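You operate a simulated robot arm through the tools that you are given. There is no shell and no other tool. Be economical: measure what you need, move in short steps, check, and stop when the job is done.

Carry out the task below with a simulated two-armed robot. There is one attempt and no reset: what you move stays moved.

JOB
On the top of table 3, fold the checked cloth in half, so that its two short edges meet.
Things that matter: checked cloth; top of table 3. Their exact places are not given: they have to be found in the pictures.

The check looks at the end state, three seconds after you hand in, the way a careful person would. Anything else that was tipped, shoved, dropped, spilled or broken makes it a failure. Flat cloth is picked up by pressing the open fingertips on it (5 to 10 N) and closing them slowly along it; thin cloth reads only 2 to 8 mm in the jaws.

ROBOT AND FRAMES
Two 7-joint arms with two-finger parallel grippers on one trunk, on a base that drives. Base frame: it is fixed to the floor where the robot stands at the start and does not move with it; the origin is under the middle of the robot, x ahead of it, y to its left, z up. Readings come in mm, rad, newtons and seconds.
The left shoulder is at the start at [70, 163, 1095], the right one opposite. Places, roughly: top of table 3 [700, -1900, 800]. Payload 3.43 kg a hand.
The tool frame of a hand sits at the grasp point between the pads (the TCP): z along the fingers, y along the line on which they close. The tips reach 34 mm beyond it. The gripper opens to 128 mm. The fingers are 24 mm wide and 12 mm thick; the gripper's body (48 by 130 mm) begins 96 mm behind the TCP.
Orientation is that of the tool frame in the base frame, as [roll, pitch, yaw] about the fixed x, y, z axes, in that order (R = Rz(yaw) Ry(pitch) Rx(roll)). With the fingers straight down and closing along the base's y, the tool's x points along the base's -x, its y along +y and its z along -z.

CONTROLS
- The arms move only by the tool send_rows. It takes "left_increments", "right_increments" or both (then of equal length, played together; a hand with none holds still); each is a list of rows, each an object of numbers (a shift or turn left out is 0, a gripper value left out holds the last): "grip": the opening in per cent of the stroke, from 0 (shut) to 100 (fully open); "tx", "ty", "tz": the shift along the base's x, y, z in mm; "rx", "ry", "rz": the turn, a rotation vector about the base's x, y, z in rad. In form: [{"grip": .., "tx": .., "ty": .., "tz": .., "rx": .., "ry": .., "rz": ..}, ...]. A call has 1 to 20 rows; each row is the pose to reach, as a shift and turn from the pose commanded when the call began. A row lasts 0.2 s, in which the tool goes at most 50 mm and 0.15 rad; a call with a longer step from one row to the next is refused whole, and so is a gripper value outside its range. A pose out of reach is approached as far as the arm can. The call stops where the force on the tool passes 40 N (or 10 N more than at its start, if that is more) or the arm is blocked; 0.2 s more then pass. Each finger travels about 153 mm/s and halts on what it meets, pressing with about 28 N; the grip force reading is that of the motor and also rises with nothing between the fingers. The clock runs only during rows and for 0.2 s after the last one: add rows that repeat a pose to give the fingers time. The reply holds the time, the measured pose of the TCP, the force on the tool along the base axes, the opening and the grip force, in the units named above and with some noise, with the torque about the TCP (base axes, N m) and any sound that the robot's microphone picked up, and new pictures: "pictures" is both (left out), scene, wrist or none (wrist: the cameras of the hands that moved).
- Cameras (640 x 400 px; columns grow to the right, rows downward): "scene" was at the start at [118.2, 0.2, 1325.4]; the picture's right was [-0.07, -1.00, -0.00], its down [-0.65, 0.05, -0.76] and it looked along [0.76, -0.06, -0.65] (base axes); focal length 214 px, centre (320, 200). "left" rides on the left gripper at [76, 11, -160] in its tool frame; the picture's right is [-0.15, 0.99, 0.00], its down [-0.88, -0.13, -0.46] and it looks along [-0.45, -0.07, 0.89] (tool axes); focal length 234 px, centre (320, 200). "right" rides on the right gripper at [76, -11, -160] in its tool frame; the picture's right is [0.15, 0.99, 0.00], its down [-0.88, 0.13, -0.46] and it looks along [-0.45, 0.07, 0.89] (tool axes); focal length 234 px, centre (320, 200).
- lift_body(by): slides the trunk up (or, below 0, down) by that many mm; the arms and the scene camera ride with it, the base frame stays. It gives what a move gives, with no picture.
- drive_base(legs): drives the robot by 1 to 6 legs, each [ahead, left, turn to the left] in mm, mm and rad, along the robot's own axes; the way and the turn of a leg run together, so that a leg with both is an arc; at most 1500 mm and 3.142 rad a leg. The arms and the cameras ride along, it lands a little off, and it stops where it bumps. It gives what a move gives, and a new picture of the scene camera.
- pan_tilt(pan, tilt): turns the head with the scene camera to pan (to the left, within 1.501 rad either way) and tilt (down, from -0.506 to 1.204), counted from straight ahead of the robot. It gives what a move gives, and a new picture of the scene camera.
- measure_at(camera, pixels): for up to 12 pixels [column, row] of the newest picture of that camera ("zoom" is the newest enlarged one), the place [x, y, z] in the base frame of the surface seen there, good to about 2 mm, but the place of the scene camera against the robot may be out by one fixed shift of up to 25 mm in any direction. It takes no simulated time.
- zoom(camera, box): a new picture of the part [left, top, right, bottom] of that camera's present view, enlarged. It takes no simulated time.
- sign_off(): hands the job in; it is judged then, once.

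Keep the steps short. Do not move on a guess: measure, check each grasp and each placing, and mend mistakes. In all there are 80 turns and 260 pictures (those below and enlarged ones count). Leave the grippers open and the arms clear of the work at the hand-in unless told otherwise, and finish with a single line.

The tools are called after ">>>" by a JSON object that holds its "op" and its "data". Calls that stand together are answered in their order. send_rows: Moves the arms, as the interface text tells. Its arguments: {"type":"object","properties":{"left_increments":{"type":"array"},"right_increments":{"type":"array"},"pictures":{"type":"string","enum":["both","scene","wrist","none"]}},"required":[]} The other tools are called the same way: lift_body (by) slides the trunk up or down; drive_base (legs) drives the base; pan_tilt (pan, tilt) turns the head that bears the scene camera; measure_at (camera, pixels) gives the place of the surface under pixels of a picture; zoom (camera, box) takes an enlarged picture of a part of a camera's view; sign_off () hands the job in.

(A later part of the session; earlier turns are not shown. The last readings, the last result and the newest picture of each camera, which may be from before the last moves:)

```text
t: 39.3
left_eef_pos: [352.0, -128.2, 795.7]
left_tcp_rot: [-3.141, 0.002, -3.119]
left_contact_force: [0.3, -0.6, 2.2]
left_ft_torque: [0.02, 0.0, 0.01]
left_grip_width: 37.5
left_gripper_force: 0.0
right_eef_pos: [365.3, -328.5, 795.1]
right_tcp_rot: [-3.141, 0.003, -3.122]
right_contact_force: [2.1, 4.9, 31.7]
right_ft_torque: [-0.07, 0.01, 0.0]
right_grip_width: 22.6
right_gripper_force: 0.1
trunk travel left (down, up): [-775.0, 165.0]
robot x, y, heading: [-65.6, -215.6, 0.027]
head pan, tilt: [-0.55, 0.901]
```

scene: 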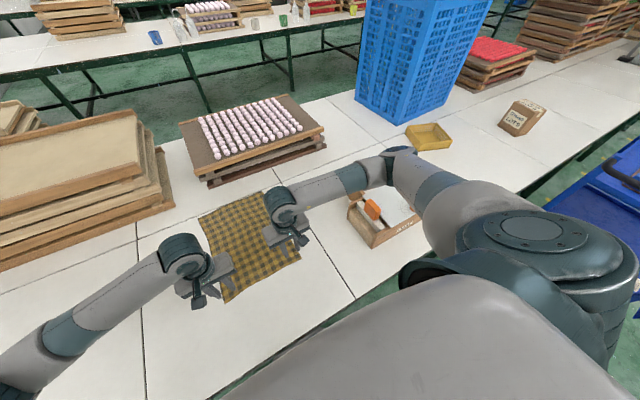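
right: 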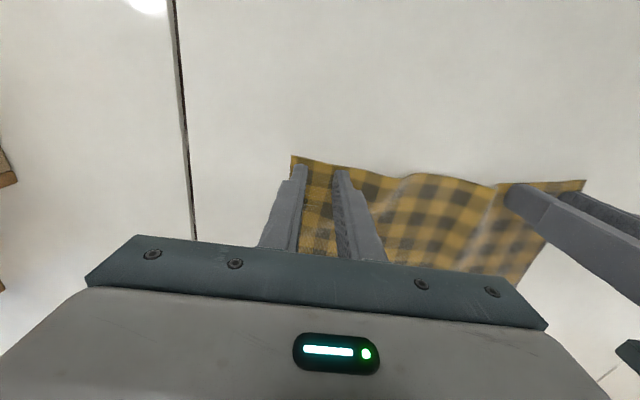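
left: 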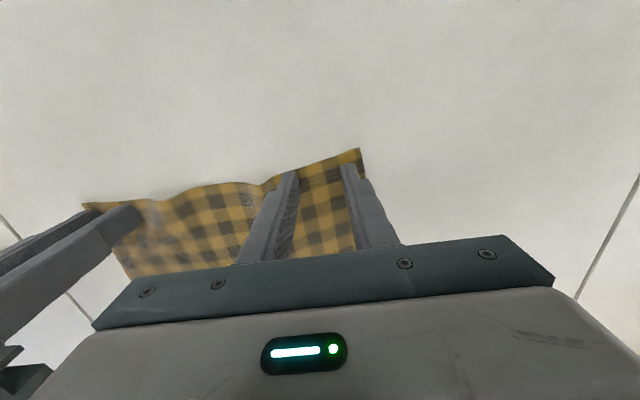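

That spread the ridges and left slack between the hands. I'll lift both 12 mm, shift 11 mm toward the edge, then measure the edge.

>>> {"op": "send_rows", "data": {"left_increments": [{"tz": 8, "grip": 30}, {"tz": 12, "tx": -5}, {"tz": 12, "tx": -11}, {"tz": 12, "tx": -11}], "right_increments": [{"tz": 8, "grip": 30}, {"tz": 12, "tx": -5}, {"tz": 12, "tx": -11}, {"tz": 12, "tx": -11}], "pictures": "wrist"}}

>>> {"op": "zoom", "data": {"camera": "right", "box": [220, 120, 420, 270]}}

>>> {"op": "zoom", "data": {"camera": "left", "box": [220, 120, 420, 270]}}

```text
t: 40.3
left_eef_pos: [343.0, -129.3, 806.7]
left_tcp_rot: [3.141, -0.003, -3.12]
left_contact_force: [-0.9, 0.4, -0.4]
left_ft_torque: [-0.02, -0.01, 0.02]
left_grip_width: 38.5
left_gripper_force: 0.0
right_eef_pos: [356.7, -328.3, 805.7]
right_tcp_rot: [-3.141, 0.0, -3.124]
right_contact_force: [0.0, -0.1, -0.4]
right_ft_torque: [-0.01, 0.01, 0.01]
right_grip_width: 38.3
right_gripper_force: 0.1
trunk travel left (down, up): [-775.0, 165.0]
robot x, y, heading: [-70.7, -218.2, 0.026]
head pan, tilt: [-0.55, 0.901]
```

right: 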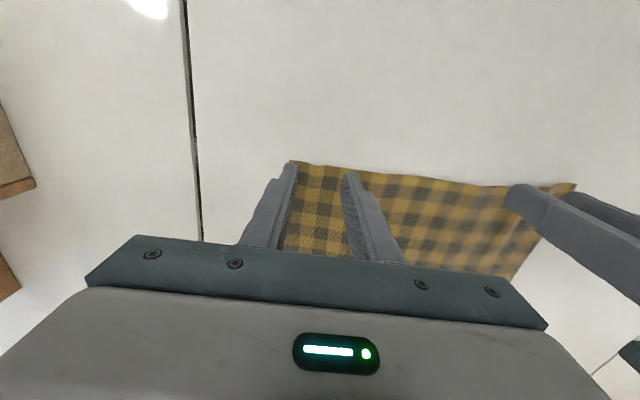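
left: 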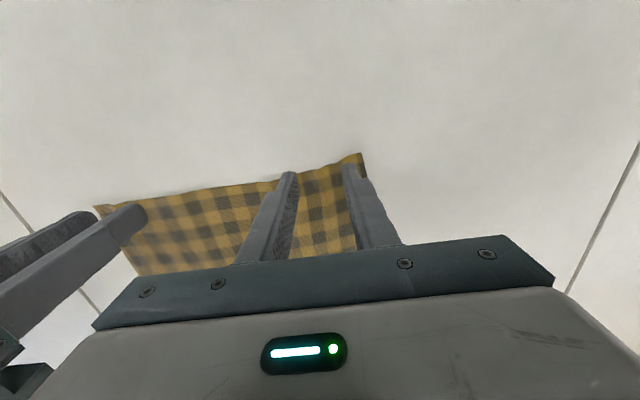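

```text
2.67 times, centred on (320, 195) of right
```

zoom: 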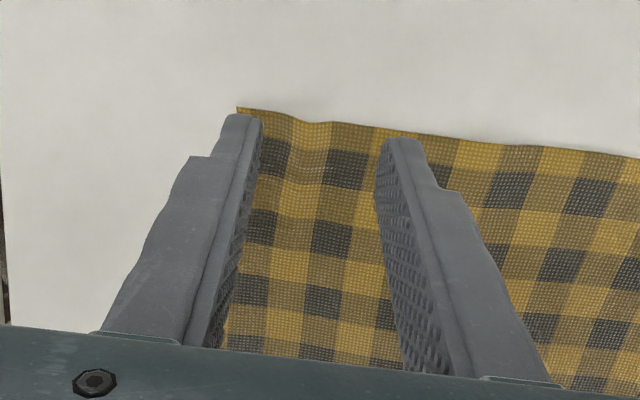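

```text
2.67 times, centred on (320, 195) of left
```

zoom: 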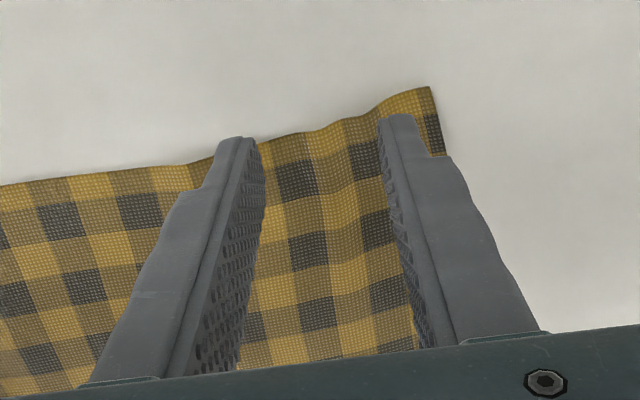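

>>> {"op": "measure_at", "data": {"camera": "left", "pixels": [[320, 169], [340, 162], [354, 154], [359, 158], [303, 173], [270, 183]]}}

>>> {"op": "measure_at", "data": {"camera": "right", "pixels": [[296, 162], [310, 166], [330, 169], [350, 172], [380, 177]]}}

```text
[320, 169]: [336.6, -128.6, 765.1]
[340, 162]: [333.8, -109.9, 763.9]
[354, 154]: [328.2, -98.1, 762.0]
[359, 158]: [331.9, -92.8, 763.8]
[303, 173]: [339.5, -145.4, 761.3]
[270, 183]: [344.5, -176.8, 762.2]
```

```text
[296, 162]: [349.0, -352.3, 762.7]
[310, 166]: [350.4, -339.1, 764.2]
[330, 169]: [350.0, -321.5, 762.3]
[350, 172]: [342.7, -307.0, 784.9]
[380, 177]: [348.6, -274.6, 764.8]
```

The left edge is at x≈336 near y=-129 and the right edge at x≈350. I'll shift both hands -8 mm in x (about 11 mm overlap), left +3 and right +6 in y, then approach contact.

>>> {"op": "send_rows", "data": {"left_increments": [{"tx": -8, "ty": 3}, {"tx": -8, "ty": 3}, {"tx": -8, "ty": 3, "tz": -6}, {"tx": -8, "ty": 3, "tz": -10}, {"tx": -8, "ty": 3, "tz": -11}, {"tx": -8, "ty": 3, "tz": -11}], "right_increments": [{"tx": -8, "ty": 6}, {"tx": -8, "ty": 6}, {"tx": -8, "ty": 6, "tz": -6}, {"tx": -8, "ty": 6, "tz": -8.5}, {"tx": -8, "ty": 6, "tz": -9.5}, {"tx": -8, "ty": 6, "tz": -9.5}], "pictures": "none"}}

```text
t: 41.7
left_eef_pos: [334.9, -125.1, 796.1]
left_tcp_rot: [-3.14, -0.001, -3.118]
left_contact_force: [0.3, -0.1, 1.6]
left_ft_torque: [0.03, 0.0, -0.05]
left_grip_width: 38.7
left_gripper_force: 0.0
right_eef_pos: [347.5, -324.1, 795.8]
right_tcp_rot: [3.141, -0.001, -3.123]
right_contact_force: [-0.9, -0.3, -0.2]
right_ft_torque: [0.01, 0.0, 0.01]
right_grip_width: 38.4
right_gripper_force: 0.0
trunk travel left (down, up): [-775.0, 165.0]
robot x, y, heading: [-69.9, -219.0, 0.024]
head pan, tilt: [-0.55, 0.901]
```

Just at contact. I'll press left 0.5 mm and right 1 mm more.

>>> {"op": "send_rows", "data": {"left_increments": [{"tz": -0.5}, {"tz": -0.5}], "right_increments": [{"tz": -0.5}, {"tz": -1}], "pictures": "none"}}

```text
t: 42.3
left_eef_pos: [334.1, -127.2, 795.2]
left_tcp_rot: [3.141, 0.0, -3.118]
left_contact_force: [0.0, 1.5, 4.3]
left_ft_torque: [0.05, -0.04, -0.03]
left_grip_width: 38.4
left_gripper_force: 0.2
right_eef_pos: [347.8, -322.6, 796.4]
right_tcp_rot: [-3.141, 0.0, -3.125]
right_contact_force: [0.7, 0.3, 1.1]
right_ft_torque: [-0.04, 0.0, -0.01]
right_grip_width: 38.5
right_gripper_force: 0.1
trunk travel left (down, up): [-775.0, 165.0]
robot x, y, heading: [-67.0, -216.3, 0.021]
head pan, tilt: [-0.55, 0.901]
```

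Left 4 N, right 1 N. I'll add 0.3 and 0.6 mm and close both slowly.

>>> {"op": "send_rows", "data": {"left_increments": [{"tz": -0.3}, {"grip": 28, "tz": -0.3}, {"grip": 26, "tz": -0.3}, {"grip": 24, "tz": -0.3}, {"grip": 22, "tz": -0.3}, {"grip": 20, "tz": -0.3}, {"grip": 18, "tz": -0.3}, {"grip": 16, "tz": -0.3}, {"grip": 14, "tz": -0.3}, {"grip": 12, "tz": -0.3}, {"grip": 10, "tz": -0.3}, {"grip": 8, "tz": -0.3}, {"grip": 6.5, "tz": -0.3}, {"grip": 5, "tz": -0.3}, {"grip": 3.5, "tz": -0.3}, {"grip": 2, "tz": -0.3}, {"grip": 1, "tz": -0.3}, {"grip": 0, "tz": -0.3}, {"grip": 0, "tz": -0.3}], "right_increments": [{"tz": -0.6}, {"grip": 28, "tz": -0.6}, {"grip": 26, "tz": -0.6}, {"grip": 24, "tz": -0.6}, {"grip": 22, "tz": -0.6}, {"grip": 20, "tz": -0.6}, {"grip": 18, "tz": -0.6}, {"grip": 16, "tz": -0.6}, {"grip": 14, "tz": -0.6}, {"grip": 12, "tz": -0.6}, {"grip": 10, "tz": -0.6}, {"grip": 8, "tz": -0.6}, {"grip": 6.5, "tz": -0.6}, {"grip": 5, "tz": -0.6}, {"grip": 3.5, "tz": -0.6}, {"grip": 2, "tz": -0.6}, {"grip": 1, "tz": -0.6}, {"grip": 0, "tz": -0.6}, {"grip": 0, "tz": -0.6}], "pictures": "wrist"}}

```text
t: 46.3
left_eef_pos: [333.4, -127.1, 795.9]
left_tcp_rot: [-3.141, 0.001, -3.119]
left_contact_force: [0.8, -10.0, 13.8]
left_ft_torque: [-0.28, -0.09, -0.07]
left_grip_width: 2.0
left_gripper_force: 27.8
right_eef_pos: [346.1, -321.6, 795.4]
right_tcp_rot: [3.14, 0.001, -3.123]
right_contact_force: [-1.1, 10.3, 2.8]
right_ft_torque: [0.37, 0.04, 0.1]
right_grip_width: 2.0
right_gripper_force: 28.0
trunk travel left (down, up): [-775.0, 165.0]
robot x, y, heading: [-67.6, -214.6, 0.021]
head pan, tilt: [-0.55, 0.901]
```

right: 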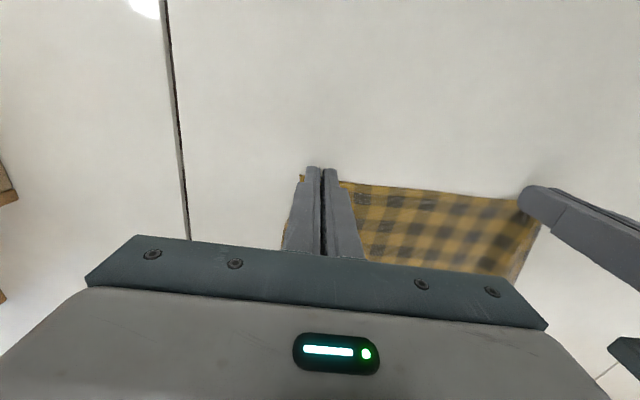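
left: 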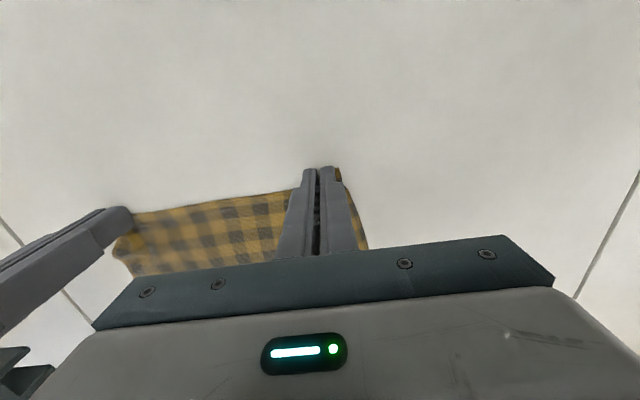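

Both hold at 2.0 mm with 10 N tension between them. I'll bring them 2 mm each closer, lift 80 mm, and check that both corners come up.

>>> {"op": "send_rows", "data": {"left_increments": [{"ty": -2}, {"ty": -2, "tz": 15}, {"ty": -2, "tz": 35}, {"ty": -2, "tz": 60}, {"ty": -2, "tz": 80}, {"ty": -2, "tz": 80}], "right_increments": [{"ty": 2}, {"ty": 2, "tz": 15}, {"ty": 2, "tz": 35}, {"ty": 2, "tz": 60}, {"ty": 2, "tz": 80}, {"ty": 2, "tz": 80}], "pictures": "wrist"}}

>>> {"op": "pan_tilt", "data": {"pan": 0.0, "tilt": 0.85}}

```text
t: 47.7
left_eef_pos: [334.1, -128.6, 873.9]
left_tcp_rot: [-3.141, -0.003, -3.12]
left_contact_force: [0.7, -5.8, -0.6]
left_ft_torque: [-0.19, -0.03, -0.07]
left_grip_width: 2.7
left_gripper_force: 27.8
right_eef_pos: [347.5, -321.0, 872.6]
right_tcp_rot: [-3.141, -0.001, -3.123]
right_contact_force: [0.3, 4.7, -0.3]
right_ft_torque: [0.18, -0.02, 0.07]
right_grip_width: 2.1
right_gripper_force: 28.1
trunk travel left (down, up): [-775.0, 165.0]
robot x, y, heading: [-69.1, -215.6, 0.022]
head pan, tilt: [-0.55, 0.901]
```

right: 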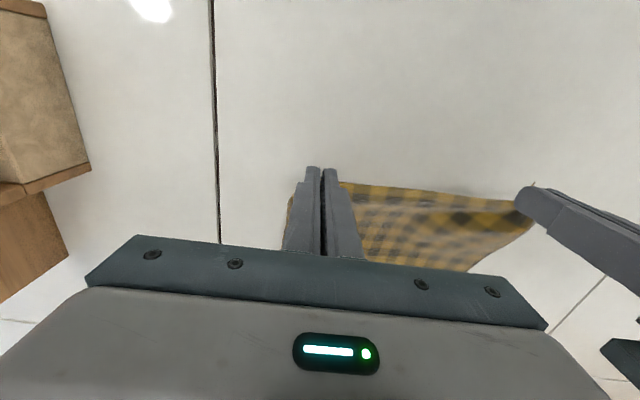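
left: 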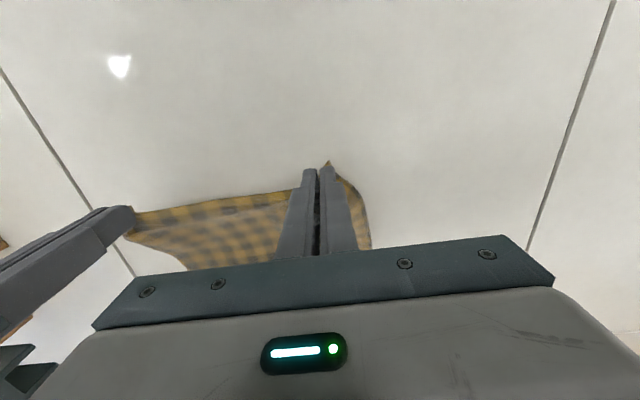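

```text
t: 48.6
left_eef_pos: [333.4, -129.1, 874.5]
left_tcp_rot: [-3.14, 0.0, -3.118]
left_contact_force: [0.3, -5.9, 0.6]
left_ft_torque: [-0.21, 0.0, -0.07]
left_grip_width: 2.3
left_gripper_force: 27.9
right_eef_pos: [346.1, -321.7, 874.0]
right_tcp_rot: [-3.141, 0.0, -3.121]
right_contact_force: [-0.2, 5.1, 0.9]
right_ft_torque: [0.18, 0.01, 0.08]
right_grip_width: 2.0
right_gripper_force: 28.0
trunk travel left (down, up): [-775.0, 165.0]
robot x, y, heading: [-67.0, -217.8, 0.024]
head pan, tilt: [0.0, 0.85]
```

scene: 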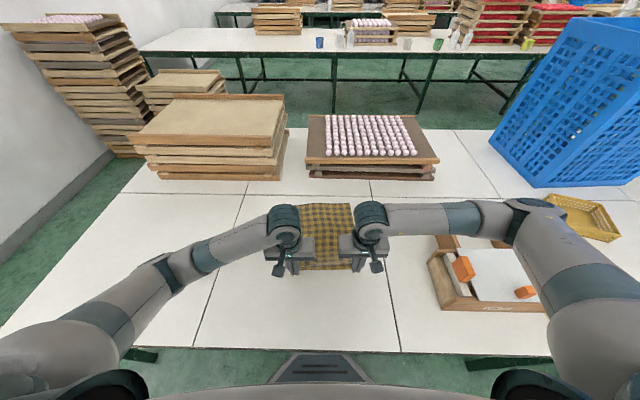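

Both corners are up. I'll swing the edge over the fold line in an arc: about +366 mm in x for the left, +359 for the right, and +17 in y. I'll stop with the tips about 35 mm above the far edge to check.

>>> {"op": "send_rows", "data": {"left_increments": [{"tx": 30, "ty": 1.4, "tz": 25}, {"tx": 61, "ty": 2.8, "tz": 45}, {"tx": 91, "ty": 4.2, "tz": 58}, {"tx": 122, "ty": 5.6, "tz": 65}, {"tx": 152, "ty": 7, "tz": 65}, {"tx": 183, "ty": 8.5, "tz": 62}, {"tx": 213, "ty": 10, "tz": 55}, {"tx": 244, "ty": 11.3, "tz": 40}, {"tx": 274, "ty": 12.7, "tz": 22}, {"tx": 305, "ty": 14, "tz": 0}, {"tx": 335, "ty": 15.5, "tz": -22}, {"tx": 366, "ty": 17, "tz": -45}, {"tx": 366, "ty": 17, "tz": -45}], "right_increments": [{"tx": 30, "ty": 1.4, "tz": 25}, {"tx": 60, "ty": 2.8, "tz": 45}, {"tx": 90, "ty": 4.2, "tz": 58}, {"tx": 120, "ty": 5.6, "tz": 65}, {"tx": 150, "ty": 7, "tz": 65}, {"tx": 180, "ty": 8.5, "tz": 62}, {"tx": 210, "ty": 10, "tz": 55}, {"tx": 240, "ty": 11.3, "tz": 40}, {"tx": 270, "ty": 12.7, "tz": 22}, {"tx": 300, "ty": 14, "tz": 0}, {"tx": 330, "ty": 15.5, "tz": -22}, {"tx": 359, "ty": 17, "tz": -45}, {"tx": 359, "ty": 17, "tz": -45}]}}

```text
t: 51.4
left_eef_pos: [700.8, -113.0, 830.9]
left_tcp_rot: [3.141, -0.001, -3.121]
left_contact_force: [-0.6, -2.7, 0.1]
left_ft_torque: [-0.05, -0.01, -0.03]
left_grip_width: 2.7
left_gripper_force: 28.3
right_eef_pos: [706.6, -302.7, 829.7]
right_tcp_rot: [3.139, 0.001, -3.124]
right_contact_force: [0.2, 2.4, 0.0]
right_ft_torque: [0.1, -0.03, 0.02]
right_grip_width: 2.0
right_gripper_force: 28.1
trunk travel left (down, up): [-775.0, 165.0]
robot x, y, heading: [-68.1, -215.2, 0.026]
head pan, tilt: [0.0, 0.85]
```

scene: 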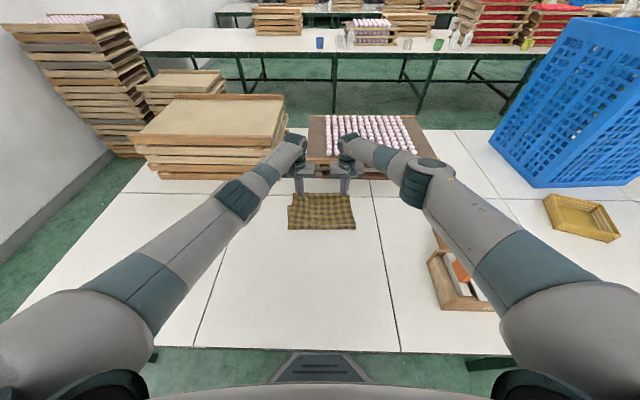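
right: 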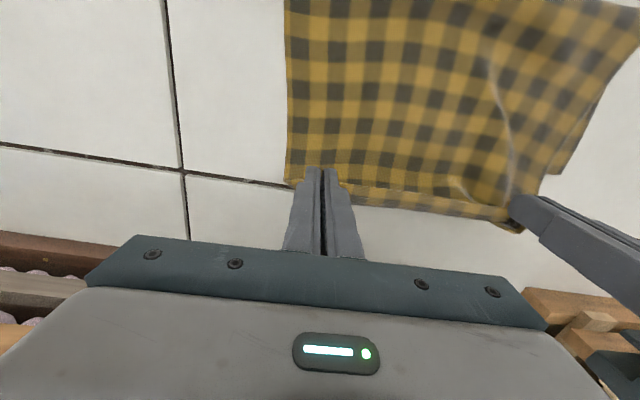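
left: 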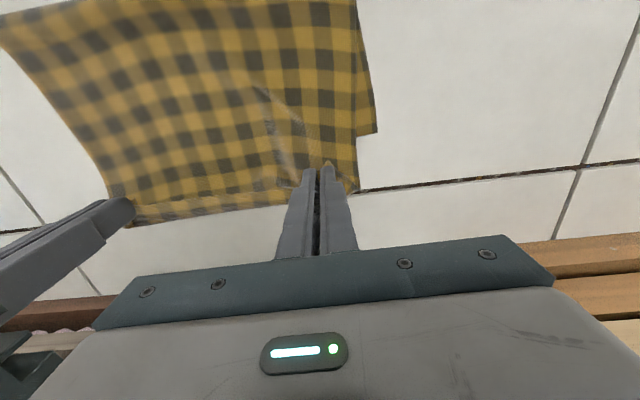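

The edge has folded over nicely. I'll measure the visible bottom far-left corner (left 376,131) and the top layer's edge.

>>> {"op": "measure_at", "data": {"camera": "left", "pixels": [[374, 131], [360, 133], [358, 187], [345, 190], [270, 203], [200, 212], [362, 60], [378, 126]]}}

>>> {"op": "measure_at", "data": {"camera": "right", "pixels": [[560, 173], [287, 180], [345, 190], [400, 200], [286, 60], [549, 172]]}}

>>> {"op": "zoom", "data": {"camera": "left", "box": [100, 100, 420, 260]}}

>>> {"op": "zoom", "data": {"camera": "right", "box": [260, 100, 580, 260]}}

```text
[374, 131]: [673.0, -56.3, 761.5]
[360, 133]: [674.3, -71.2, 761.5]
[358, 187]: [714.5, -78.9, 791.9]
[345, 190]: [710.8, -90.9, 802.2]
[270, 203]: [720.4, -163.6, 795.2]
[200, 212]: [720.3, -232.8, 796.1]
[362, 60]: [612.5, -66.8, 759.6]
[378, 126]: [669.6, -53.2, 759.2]
```

```text
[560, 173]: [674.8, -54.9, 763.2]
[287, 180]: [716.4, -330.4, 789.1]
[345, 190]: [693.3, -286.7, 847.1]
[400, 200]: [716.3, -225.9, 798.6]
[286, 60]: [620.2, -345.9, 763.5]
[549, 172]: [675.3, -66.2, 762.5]
```

```text
2.00 times, centred on (260, 180) of left
```

zoom: 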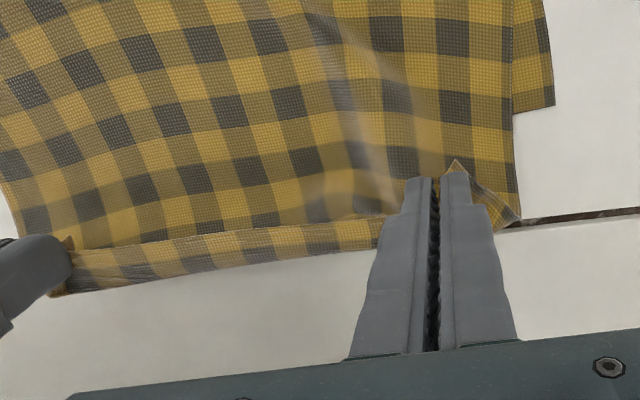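

```text
2.00 times, centred on (420, 180) of right
```

zoom: 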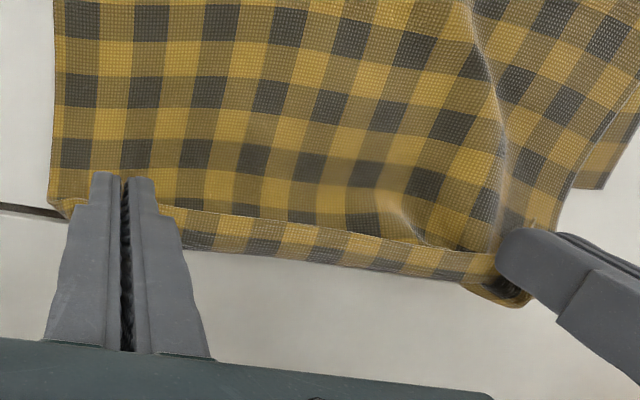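

The bottom layer was dragged back. Its far-left corner now reads (673,-54) instead of (717,-72). I need the whole outline, so I'll zoom in on the scene view.

>>> {"op": "zoom", "data": {"camera": "scene", "box": [260, 150, 390, 240]}}

>>> {"op": "measure_at", "data": {"camera": "scene", "pixels": [[290, 229], [320, 228], [354, 229], [290, 205], [350, 200], [352, 195], [289, 210]]}}

```text
4.44 times, centred on (325, 195) of scene
```

zoom: 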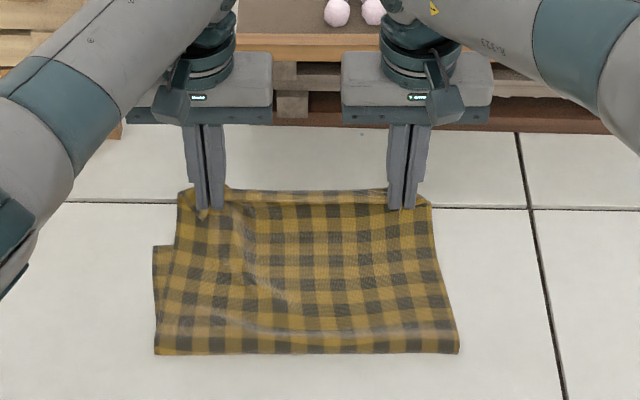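

```text
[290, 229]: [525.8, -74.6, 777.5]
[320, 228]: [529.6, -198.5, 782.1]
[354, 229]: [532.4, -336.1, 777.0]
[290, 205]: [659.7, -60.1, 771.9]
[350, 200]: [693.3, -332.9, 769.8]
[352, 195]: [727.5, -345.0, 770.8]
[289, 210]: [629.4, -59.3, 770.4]
```

In the wrist frame the fold sits near x≈542 while the bottom far edge is at ~673, so the layers are unequal. It should fold at about x≈487. I'll bring the held edge back up and toward me, above x≈470, so the bottom half lies out again. Then I'll measure the far edge and redo the arc.

>>> {"op": "send_rows", "data": {"left_increments": [{"tx": -15, "tz": 35}, {"tx": -40, "tz": 70}, {"tx": -75, "tz": 100}, {"tx": -110, "tz": 120}, {"tx": -145, "tz": 130}, {"tx": -180, "tz": 130}, {"tx": -215, "tz": 125}, {"tx": -245, "tz": 115}, {"tx": -245, "tz": 115}, {"tx": -245, "tz": 115}], "right_increments": [{"tx": -15, "tz": 35}, {"tx": -40, "tz": 70}, {"tx": -75, "tz": 100}, {"tx": -110, "tz": 120}, {"tx": -145, "tz": 130}, {"tx": -180, "tz": 130}, {"tx": -215, "tz": 125}, {"tx": -245, "tz": 115}, {"tx": -245, "tz": 115}, {"tx": -245, "tz": 115}]}}

>>> {"op": "zoom", "data": {"camera": "scene", "box": [240, 150, 400, 290]}}

```text
t: 53.6
left_eef_pos: [455.1, -110.3, 945.1]
left_tcp_rot: [3.14, 0.002, -3.119]
left_contact_force: [-0.1, -9.5, -0.2]
left_ft_torque: [-0.29, 0.0, -0.08]
left_grip_width: 2.6
left_gripper_force: 28.2
right_eef_pos: [463.1, -304.9, 945.8]
right_tcp_rot: [3.141, -0.001, -3.122]
right_contact_force: [0.5, 9.1, 0.3]
right_ft_torque: [0.27, 0.01, 0.11]
right_grip_width: 1.8
right_gripper_force: 27.4
trunk travel left (down, up): [-775.0, 165.0]
robot x, y, heading: [-66.5, -217.0, 0.024]
head pan, tilt: [0.0, 0.85]
```

scene: 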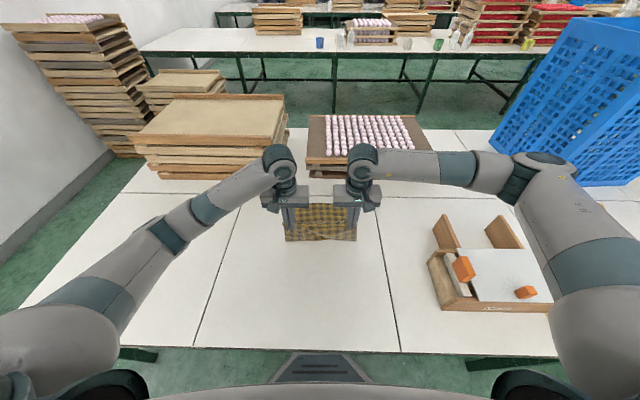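
right: 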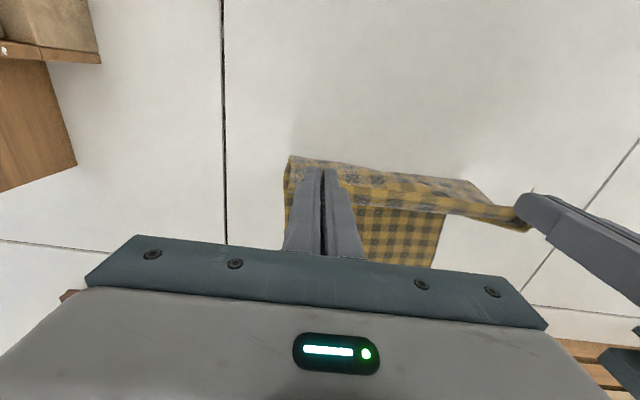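
left: 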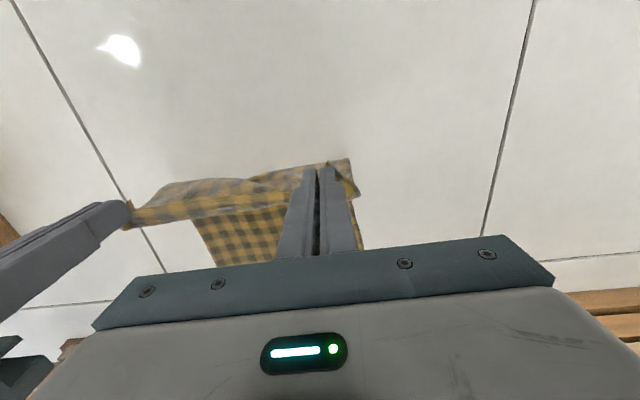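

```text
2.86 times, centred on (320, 220) of scene
```

zoom: 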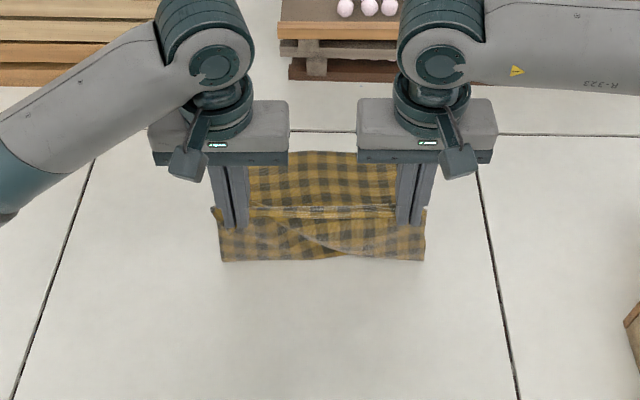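

>>> {"op": "measure_at", "data": {"camera": "zoom", "pixels": [[256, 156], [320, 154], [390, 156], [320, 190], [225, 258], [320, 256], [420, 258], [320, 212]]}}

>>> {"op": "measure_at", "data": {"camera": "left", "pixels": [[230, 255], [200, 230], [265, 230], [348, 162], [160, 195]]}}

>>> {"op": "measure_at", "data": {"camera": "right", "pixels": [[430, 255], [442, 225], [290, 160], [478, 192], [400, 235]]}}

```text
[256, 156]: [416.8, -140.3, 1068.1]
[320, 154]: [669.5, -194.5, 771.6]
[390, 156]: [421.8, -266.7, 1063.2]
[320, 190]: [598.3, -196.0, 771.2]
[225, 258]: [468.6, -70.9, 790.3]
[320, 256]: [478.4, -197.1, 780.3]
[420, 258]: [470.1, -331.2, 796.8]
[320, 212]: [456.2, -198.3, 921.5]
```

```text
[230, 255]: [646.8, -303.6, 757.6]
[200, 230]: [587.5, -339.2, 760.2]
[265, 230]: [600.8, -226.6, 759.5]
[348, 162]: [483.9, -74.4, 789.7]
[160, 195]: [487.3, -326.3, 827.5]
```

```text
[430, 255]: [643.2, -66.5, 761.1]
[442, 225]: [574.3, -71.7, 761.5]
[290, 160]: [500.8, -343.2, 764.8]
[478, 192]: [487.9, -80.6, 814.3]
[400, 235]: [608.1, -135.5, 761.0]
```

The fold now sits at x≈490 with the bottom far edge at x≈683 (mid), which is right for a half fold (683−186≈497). I'll redo the arc about that line, ending with the tips ~17 mm above the far edge: +209 in x, about +9 in y, and a bit less tension.

>>> {"op": "send_rows", "data": {"left_increments": [{"tx": 20, "ty": 0, "tz": 12}, {"tx": 40, "ty": 1, "tz": 19}, {"tx": 60, "ty": 2, "tz": 19}, {"tx": 80, "ty": 3, "tz": 15}, {"tx": 98, "ty": 4, "tz": 9}, {"tx": 115, "ty": 5, "tz": 2}, {"tx": 130, "ty": 6, "tz": -7}, {"tx": 145, "ty": 7, "tz": -17}, {"tx": 170, "ty": 8, "tz": -43}, {"tx": 188, "ty": 8, "tz": -71}, {"tx": 200, "ty": 8, "tz": -101}, {"tx": 207, "ty": 8, "tz": -123}, {"tx": 209, "ty": 8, "tz": -133}, {"tx": 209, "ty": 8, "tz": -133}], "right_increments": [{"tx": 20, "ty": 2, "tz": 12}, {"tx": 40, "ty": 3, "tz": 19}, {"tx": 60, "ty": 4, "tz": 19}, {"tx": 80, "ty": 5, "tz": 15}, {"tx": 98, "ty": 6, "tz": 9}, {"tx": 115, "ty": 7, "tz": 2}, {"tx": 130, "ty": 8, "tz": -7}, {"tx": 145, "ty": 9, "tz": -17}, {"tx": 170, "ty": 10, "tz": -43}, {"tx": 188, "ty": 10, "tz": -71}, {"tx": 200, "ty": 10, "tz": -101}, {"tx": 207, "ty": 10, "tz": -123}, {"tx": 209, "ty": 10, "tz": -133}, {"tx": 209, "ty": 10, "tz": -133}]}}

>>> {"op": "zoom", "data": {"camera": "scene", "box": [260, 150, 390, 250]}}

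>>> {"op": "zoom", "data": {"camera": "left", "box": [100, 100, 420, 260]}}

>>> {"op": "zoom", "data": {"camera": "right", "box": [220, 100, 540, 260]}}

```text
t: 56.6
left_eef_pos: [664.3, -103.8, 810.1]
left_tcp_rot: [-3.141, -0.002, -3.118]
left_contact_force: [-0.7, -1.5, 0.2]
left_ft_torque: [-0.08, 0.02, 0.01]
left_grip_width: 2.5
left_gripper_force: 28.5
right_eef_pos: [671.3, -293.0, 811.3]
right_tcp_rot: [3.142, 0.0, -3.122]
right_contact_force: [0.7, 1.3, 1.0]
right_ft_torque: [0.03, 0.04, 0.0]
right_grip_width: 2.1
right_gripper_force: 27.6
trunk travel left (down, up): [-775.0, 165.0]
robot x, y, heading: [-71.4, -216.7, 0.025]
head pan, tilt: [0.0, 0.85]
```

scene: 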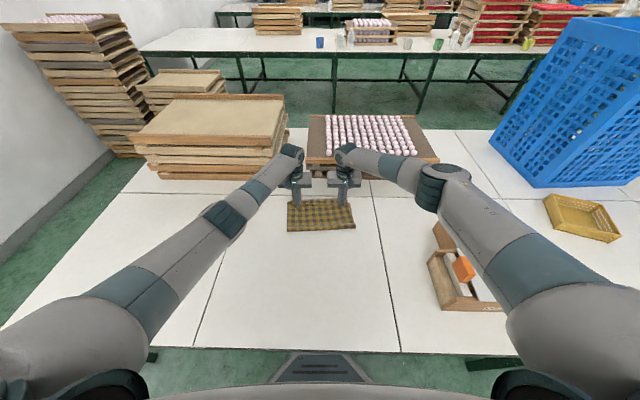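
right: 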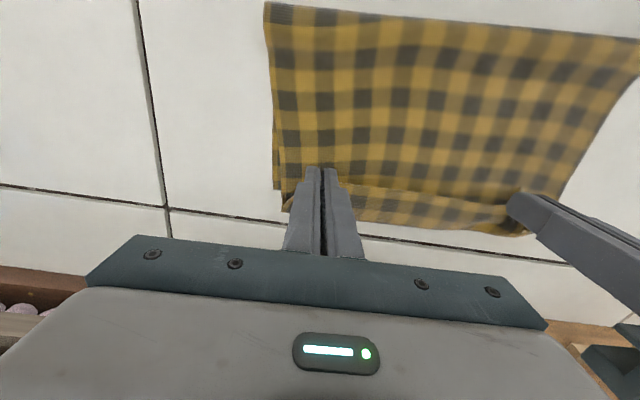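
left: 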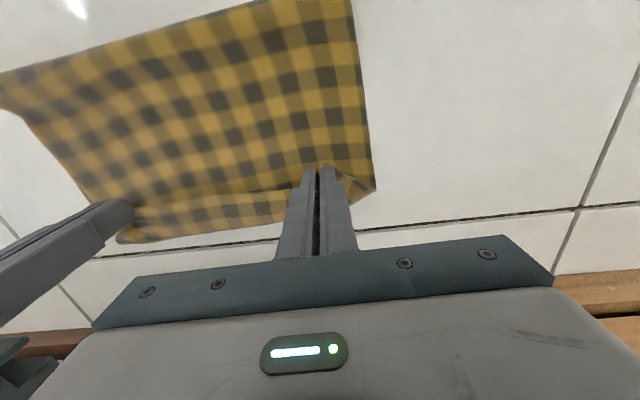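

```text
4.00 times, centred on (325, 200) of scene
```

zoom: 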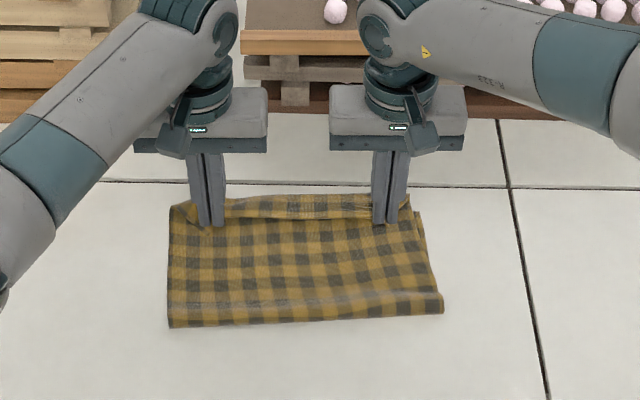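

```text
2.00 times, centred on (260, 180) of left
```

zoom: 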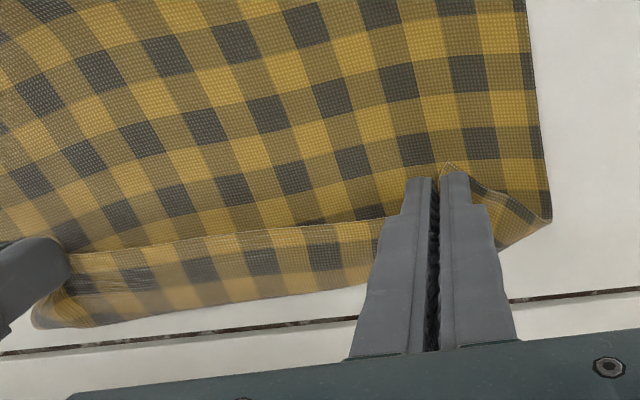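

```text
2.00 times, centred on (380, 180) of right
```

zoom: 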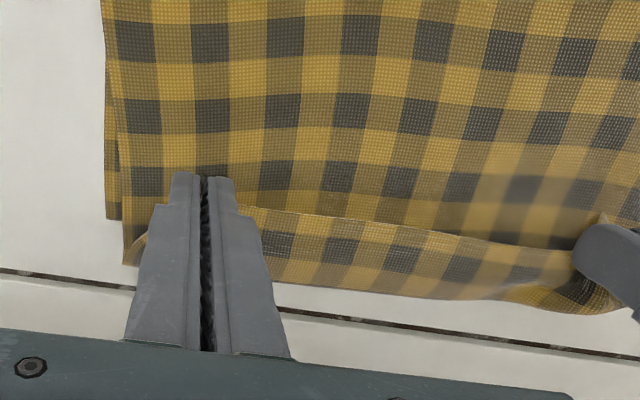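

>>> {"op": "measure_at", "data": {"camera": "right", "pixels": [[275, 187], [284, 210], [345, 190], [400, 194], [400, 224], [450, 200], [450, 228], [268, 8]]}}

>>> {"op": "measure_at", "data": {"camera": "left", "pixels": [[374, 189], [350, 180], [250, 193], [250, 222], [200, 204], [200, 232], [120, 240], [352, 5]]}}

>>> {"op": "measure_at", "data": {"camera": "scene", "pixels": [[296, 231], [325, 230], [348, 227], [325, 200], [347, 206]]}}

```text
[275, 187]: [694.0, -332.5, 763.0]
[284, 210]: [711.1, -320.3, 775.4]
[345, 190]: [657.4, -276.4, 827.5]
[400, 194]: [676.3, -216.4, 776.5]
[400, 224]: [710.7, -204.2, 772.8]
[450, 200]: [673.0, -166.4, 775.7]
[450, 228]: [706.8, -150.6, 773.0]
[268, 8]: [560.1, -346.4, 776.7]
```

```text
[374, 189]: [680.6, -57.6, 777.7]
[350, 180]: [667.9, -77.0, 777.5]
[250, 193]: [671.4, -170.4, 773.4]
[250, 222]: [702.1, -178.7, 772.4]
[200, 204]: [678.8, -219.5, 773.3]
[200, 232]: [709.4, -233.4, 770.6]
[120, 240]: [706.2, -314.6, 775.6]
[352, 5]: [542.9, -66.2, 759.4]
```

```text
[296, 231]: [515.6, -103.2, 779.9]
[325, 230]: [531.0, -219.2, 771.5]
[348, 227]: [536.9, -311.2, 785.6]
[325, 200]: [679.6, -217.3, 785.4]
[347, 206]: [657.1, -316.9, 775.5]
```

The bottom far-right corner is at (694,-332) and the fold is near x≈540. About 32 mm of the held edge is curled back (free edge x≈674, turn x≈707), so the top layer reaches too far. I'll bring both hands back 42 mm and lower to just above the cloth, so that once unrolled the edge lands near x≈690.

>>> {"op": "send_rows", "data": {"left_increments": [{"tx": -12, "tz": 4}, {"tx": -28, "tz": 4}, {"tx": -42, "tz": 0}, {"tx": -42, "tz": -8}, {"tx": -42, "tz": -8}], "right_increments": [{"tx": -12, "tz": 4}, {"tx": -28, "tz": 4}, {"tx": -42, "tz": 0}, {"tx": -42, "tz": -8}, {"tx": -42, "tz": -8}]}}

>>> {"op": "zoom", "data": {"camera": "scene", "box": [260, 150, 390, 250]}}

>>> {"op": "zoom", "data": {"camera": "left", "box": [100, 100, 420, 300]}}

```text
t: 57.8
left_eef_pos: [621.0, -103.5, 802.8]
left_tcp_rot: [-3.142, 0.002, -3.118]
left_contact_force: [-0.3, -2.3, 0.1]
left_ft_torque: [-0.06, -0.04, -0.02]
left_grip_width: 2.1
left_gripper_force: 27.8
right_eef_pos: [626.7, -293.3, 804.7]
right_tcp_rot: [-3.14, 0.002, -3.123]
right_contact_force: [0.0, 2.5, -0.1]
right_ft_torque: [0.07, -0.05, 0.05]
right_grip_width: 2.0
right_gripper_force: 28.0
trunk travel left (down, up): [-775.0, 165.0]
robot x, y, heading: [-69.2, -218.2, 0.022]
head pan, tilt: [0.0, 0.85]
```

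scene: 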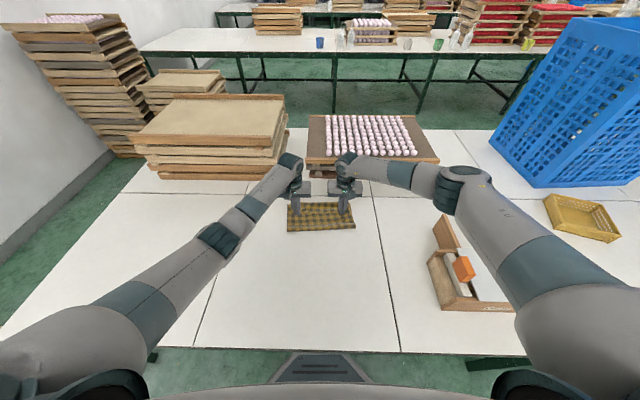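
right: 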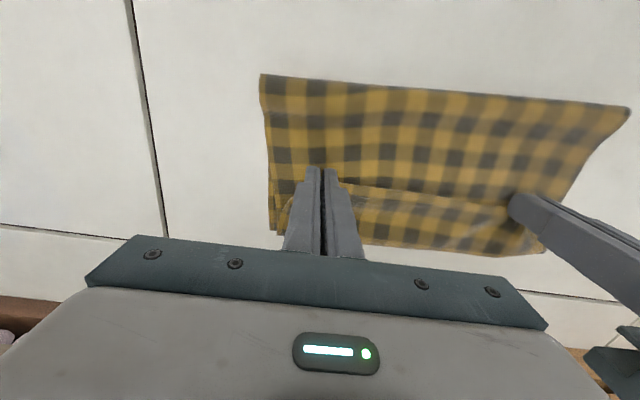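
left: 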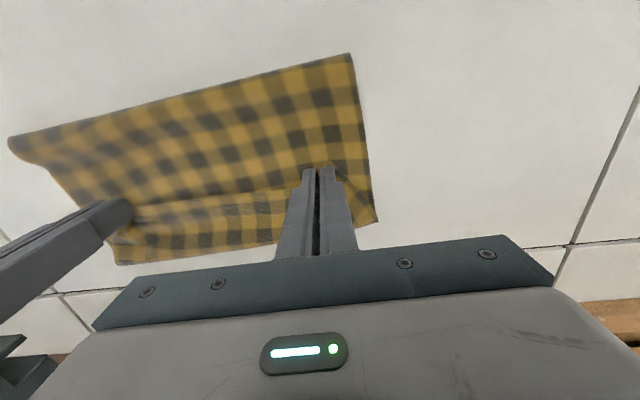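

```text
4.00 times, centred on (325, 200) of scene
```

zoom: 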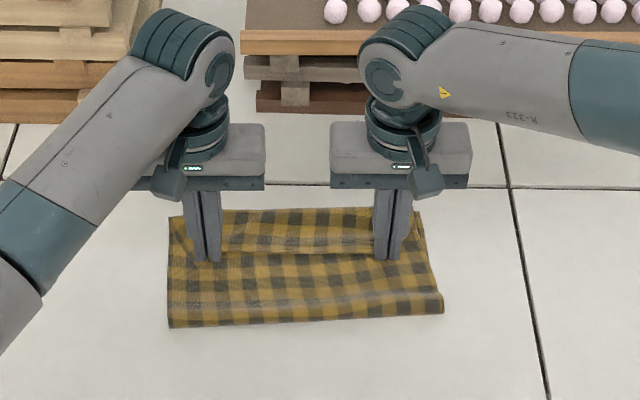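

```text
2.00 times, centred on (260, 200) of left
```

zoom: 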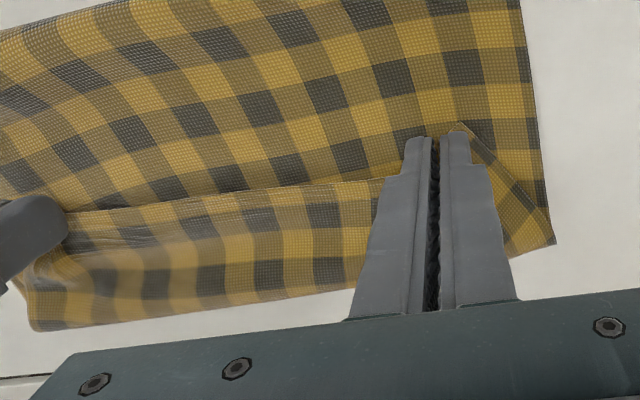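

>>> {"op": "measure_at", "data": {"camera": "left", "pixels": [[349, 58], [250, 82], [150, 106], [15, 140], [375, 218], [120, 262], [250, 240], [345, 140]]}}

>>> {"op": "measure_at", "data": {"camera": "right", "pixels": [[263, 78], [350, 84], [450, 94], [550, 102], [625, 110], [271, 228], [543, 249], [400, 245], [450, 195]]}}

```text
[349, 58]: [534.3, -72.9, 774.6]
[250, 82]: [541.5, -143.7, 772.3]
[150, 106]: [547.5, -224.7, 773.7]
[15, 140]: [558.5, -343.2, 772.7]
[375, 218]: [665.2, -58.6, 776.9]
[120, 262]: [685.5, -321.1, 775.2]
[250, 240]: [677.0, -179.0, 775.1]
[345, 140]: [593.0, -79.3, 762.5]
```

```text
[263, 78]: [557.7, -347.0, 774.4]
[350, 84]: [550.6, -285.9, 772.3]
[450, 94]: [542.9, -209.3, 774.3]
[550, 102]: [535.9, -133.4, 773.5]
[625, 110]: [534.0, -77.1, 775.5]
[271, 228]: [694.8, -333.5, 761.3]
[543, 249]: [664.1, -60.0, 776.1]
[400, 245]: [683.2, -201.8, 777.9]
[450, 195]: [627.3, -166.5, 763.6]
```

Only the curl grew. The fold stayed at (534,-73)–(558,-345), and with the bottom far edge running from about (669,-59) to (695,-333), the fold should be near (484,-77)–(510,-351). My arc radius ignored the curled strip, so it pulled the fold forward. I'll back up again over the right fold line, then come forward on a lower, slacker arc.

>>> {"op": "send_rows", "data": {"left_increments": [{"tx": -10, "ty": -1, "tz": 30}, {"tx": -30, "ty": -3, "tz": 65}, {"tx": -60, "ty": -6, "tz": 95}, {"tx": -95, "ty": -10, "tz": 120}, {"tx": -130, "ty": -14, "tz": 132}, {"tx": -163, "ty": -17.5, "tz": 127}, {"tx": -163, "ty": -17.5, "tz": 127}, {"tx": -163, "ty": -17.5, "tz": 127}], "right_increments": [{"tx": -10, "ty": -1, "tz": 30}, {"tx": -28, "ty": -3, "tz": 65}, {"tx": -55, "ty": -6, "tz": 95}, {"tx": -88, "ty": -10, "tz": 120}, {"tx": -120, "ty": -14, "tz": 132}, {"tx": -151, "ty": -17.5, "tz": 127}, {"tx": -151, "ty": -17.5, "tz": 127}, {"tx": -151, "ty": -17.5, "tz": 127}]}}

>>> {"op": "zoom", "data": {"camera": "scene", "box": [240, 150, 400, 250]}}

```text
t: 59.6
left_eef_pos: [458.0, -122.5, 930.8]
left_tcp_rot: [3.141, 0.0, -3.119]
left_contact_force: [0.1, -3.3, 0.5]
left_ft_torque: [-0.09, 0.02, -0.03]
left_grip_width: 2.4
left_gripper_force: 28.1
right_eef_pos: [477.3, -312.5, 931.9]
right_tcp_rot: [-3.141, 0.0, -3.123]
right_contact_force: [-0.8, 3.3, -0.3]
right_ft_torque: [0.05, -0.03, 0.04]
right_grip_width: 2.0
right_gripper_force: 28.3
trunk travel left (down, up): [-775.0, 165.0]
robot x, y, heading: [-69.2, -214.4, 0.02]
head pan, tilt: [0.0, 0.85]
```

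scene: 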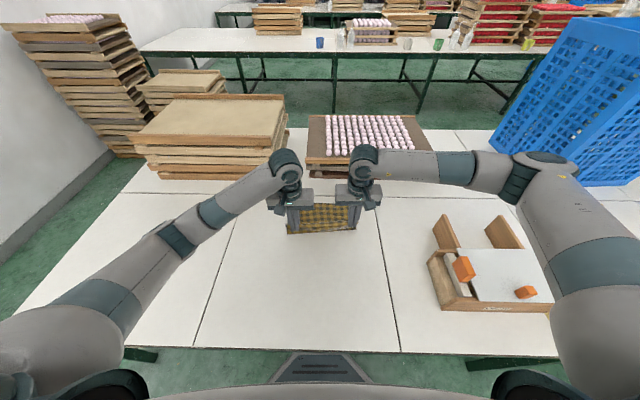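
right: 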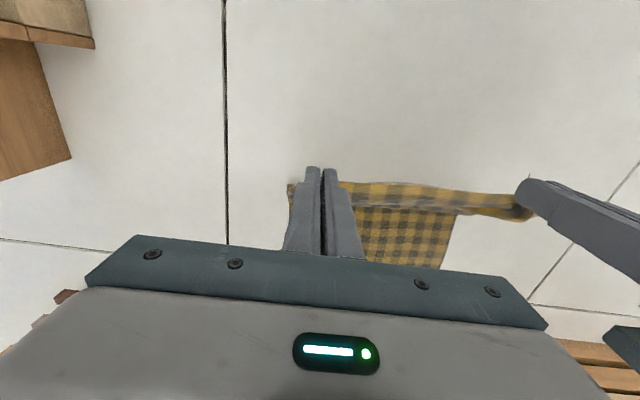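
left: 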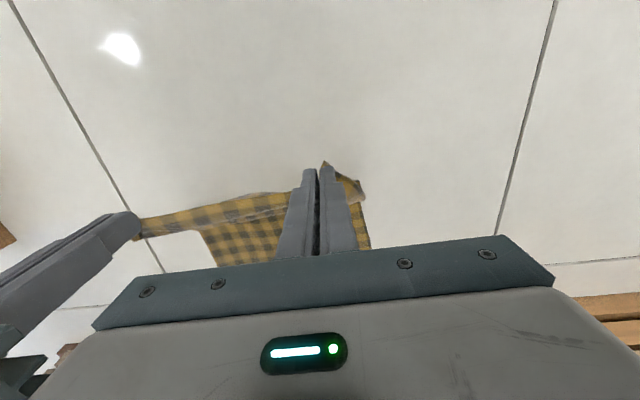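

```text
4.00 times, centred on (320, 200) of scene
```

zoom: 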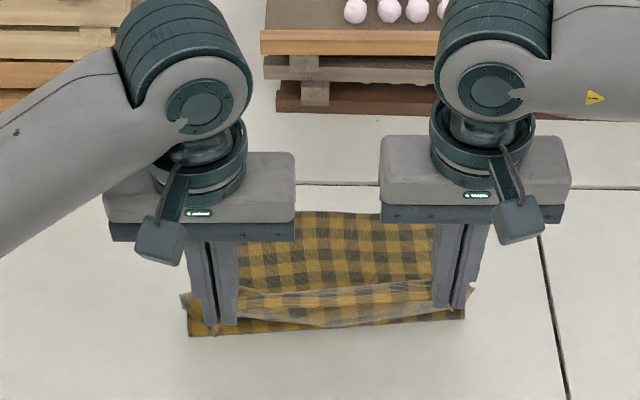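

>>> {"op": "measure_at", "data": {"camera": "zoom", "pixels": [[320, 214], [425, 222], [192, 333], [320, 325], [460, 316], [330, 250]]}}

>>> {"op": "measure_at", "data": {"camera": "right", "pixels": [[435, 265], [452, 222], [400, 240], [292, 187]]}}

>>> {"op": "measure_at", "data": {"camera": "left", "pixels": [[216, 260], [204, 235], [355, 185], [366, 230]]}}

```text
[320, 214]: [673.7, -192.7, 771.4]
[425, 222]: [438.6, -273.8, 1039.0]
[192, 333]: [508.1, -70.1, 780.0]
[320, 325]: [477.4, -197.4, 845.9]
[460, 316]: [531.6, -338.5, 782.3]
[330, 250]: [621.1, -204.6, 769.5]
```

```text
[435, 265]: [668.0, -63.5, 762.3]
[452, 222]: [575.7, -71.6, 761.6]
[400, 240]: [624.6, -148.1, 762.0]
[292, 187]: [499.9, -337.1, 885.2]
```

```text
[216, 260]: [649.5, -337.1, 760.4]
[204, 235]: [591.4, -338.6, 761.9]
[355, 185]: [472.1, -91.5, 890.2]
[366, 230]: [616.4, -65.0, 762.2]
```

The fold contact is still at about x 521–545 (wrist frame), too far forward. I'll lay the cloth further back by moving 60 mm toward me and lowering 45 mm, so the fold starts at or behind x≈497, then measure.

>>> {"op": "send_rows", "data": {"left_increments": [{"tx": -30, "ty": -3, "tz": -10}, {"tx": -55, "ty": -5, "tz": -30}, {"tx": -62, "ty": -6, "tz": -45}, {"tx": -62, "ty": -6, "tz": -45}], "right_increments": [{"tx": -30, "ty": -3, "tz": -10}, {"tx": -55, "ty": -5, "tz": -30}, {"tx": -62, "ty": -6, "tz": -45}, {"tx": -62, "ty": -6, "tz": -45}], "pictures": "scene"}}

>>> {"op": "zoom", "data": {"camera": "scene", "box": [240, 170, 400, 270]}}

```text
t: 60.6
left_eef_pos: [397.6, -125.7, 884.1]
left_tcp_rot: [-3.141, -0.002, -3.118]
left_contact_force: [0.9, -2.4, 0.2]
left_ft_torque: [-0.09, 0.01, 0.0]
left_grip_width: 2.1
left_gripper_force: 28.3
right_eef_pos: [416.5, -315.8, 885.4]
right_tcp_rot: [-3.141, 0.0, -3.123]
right_contact_force: [-0.7, 2.6, -0.1]
right_ft_torque: [0.09, -0.02, 0.02]
right_grip_width: 1.6
right_gripper_force: 27.9
trunk travel left (down, up): [-775.0, 165.0]
robot x, y, heading: [-68.5, -218.3, 0.025]
head pan, tilt: [0.0, 0.85]
```

scene: 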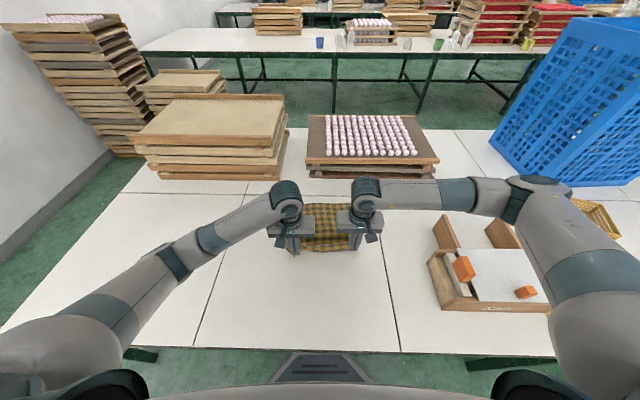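

```text
4.00 times, centred on (320, 220) of scene
```

zoom: 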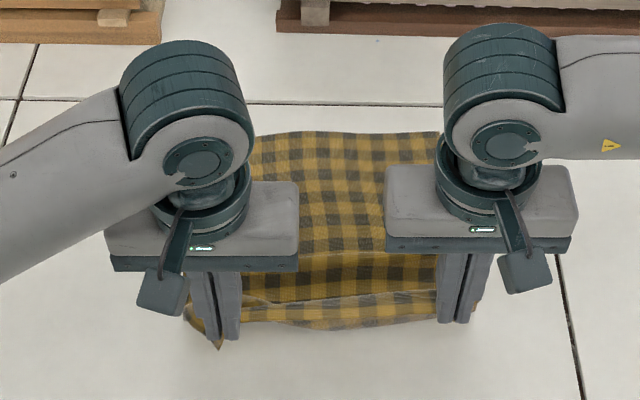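

>>> {"op": "measure_at", "data": {"camera": "zoom", "pixels": [[260, 140], [330, 134], [420, 138], [340, 325], [340, 312], [340, 280], [340, 240], [215, 345], [290, 320]]}}

```text
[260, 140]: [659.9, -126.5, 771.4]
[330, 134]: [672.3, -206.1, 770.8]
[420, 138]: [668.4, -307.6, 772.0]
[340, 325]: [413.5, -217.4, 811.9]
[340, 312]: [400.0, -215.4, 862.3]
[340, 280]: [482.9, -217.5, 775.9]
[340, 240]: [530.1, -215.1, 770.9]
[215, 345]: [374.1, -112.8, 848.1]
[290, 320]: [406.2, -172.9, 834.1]
```

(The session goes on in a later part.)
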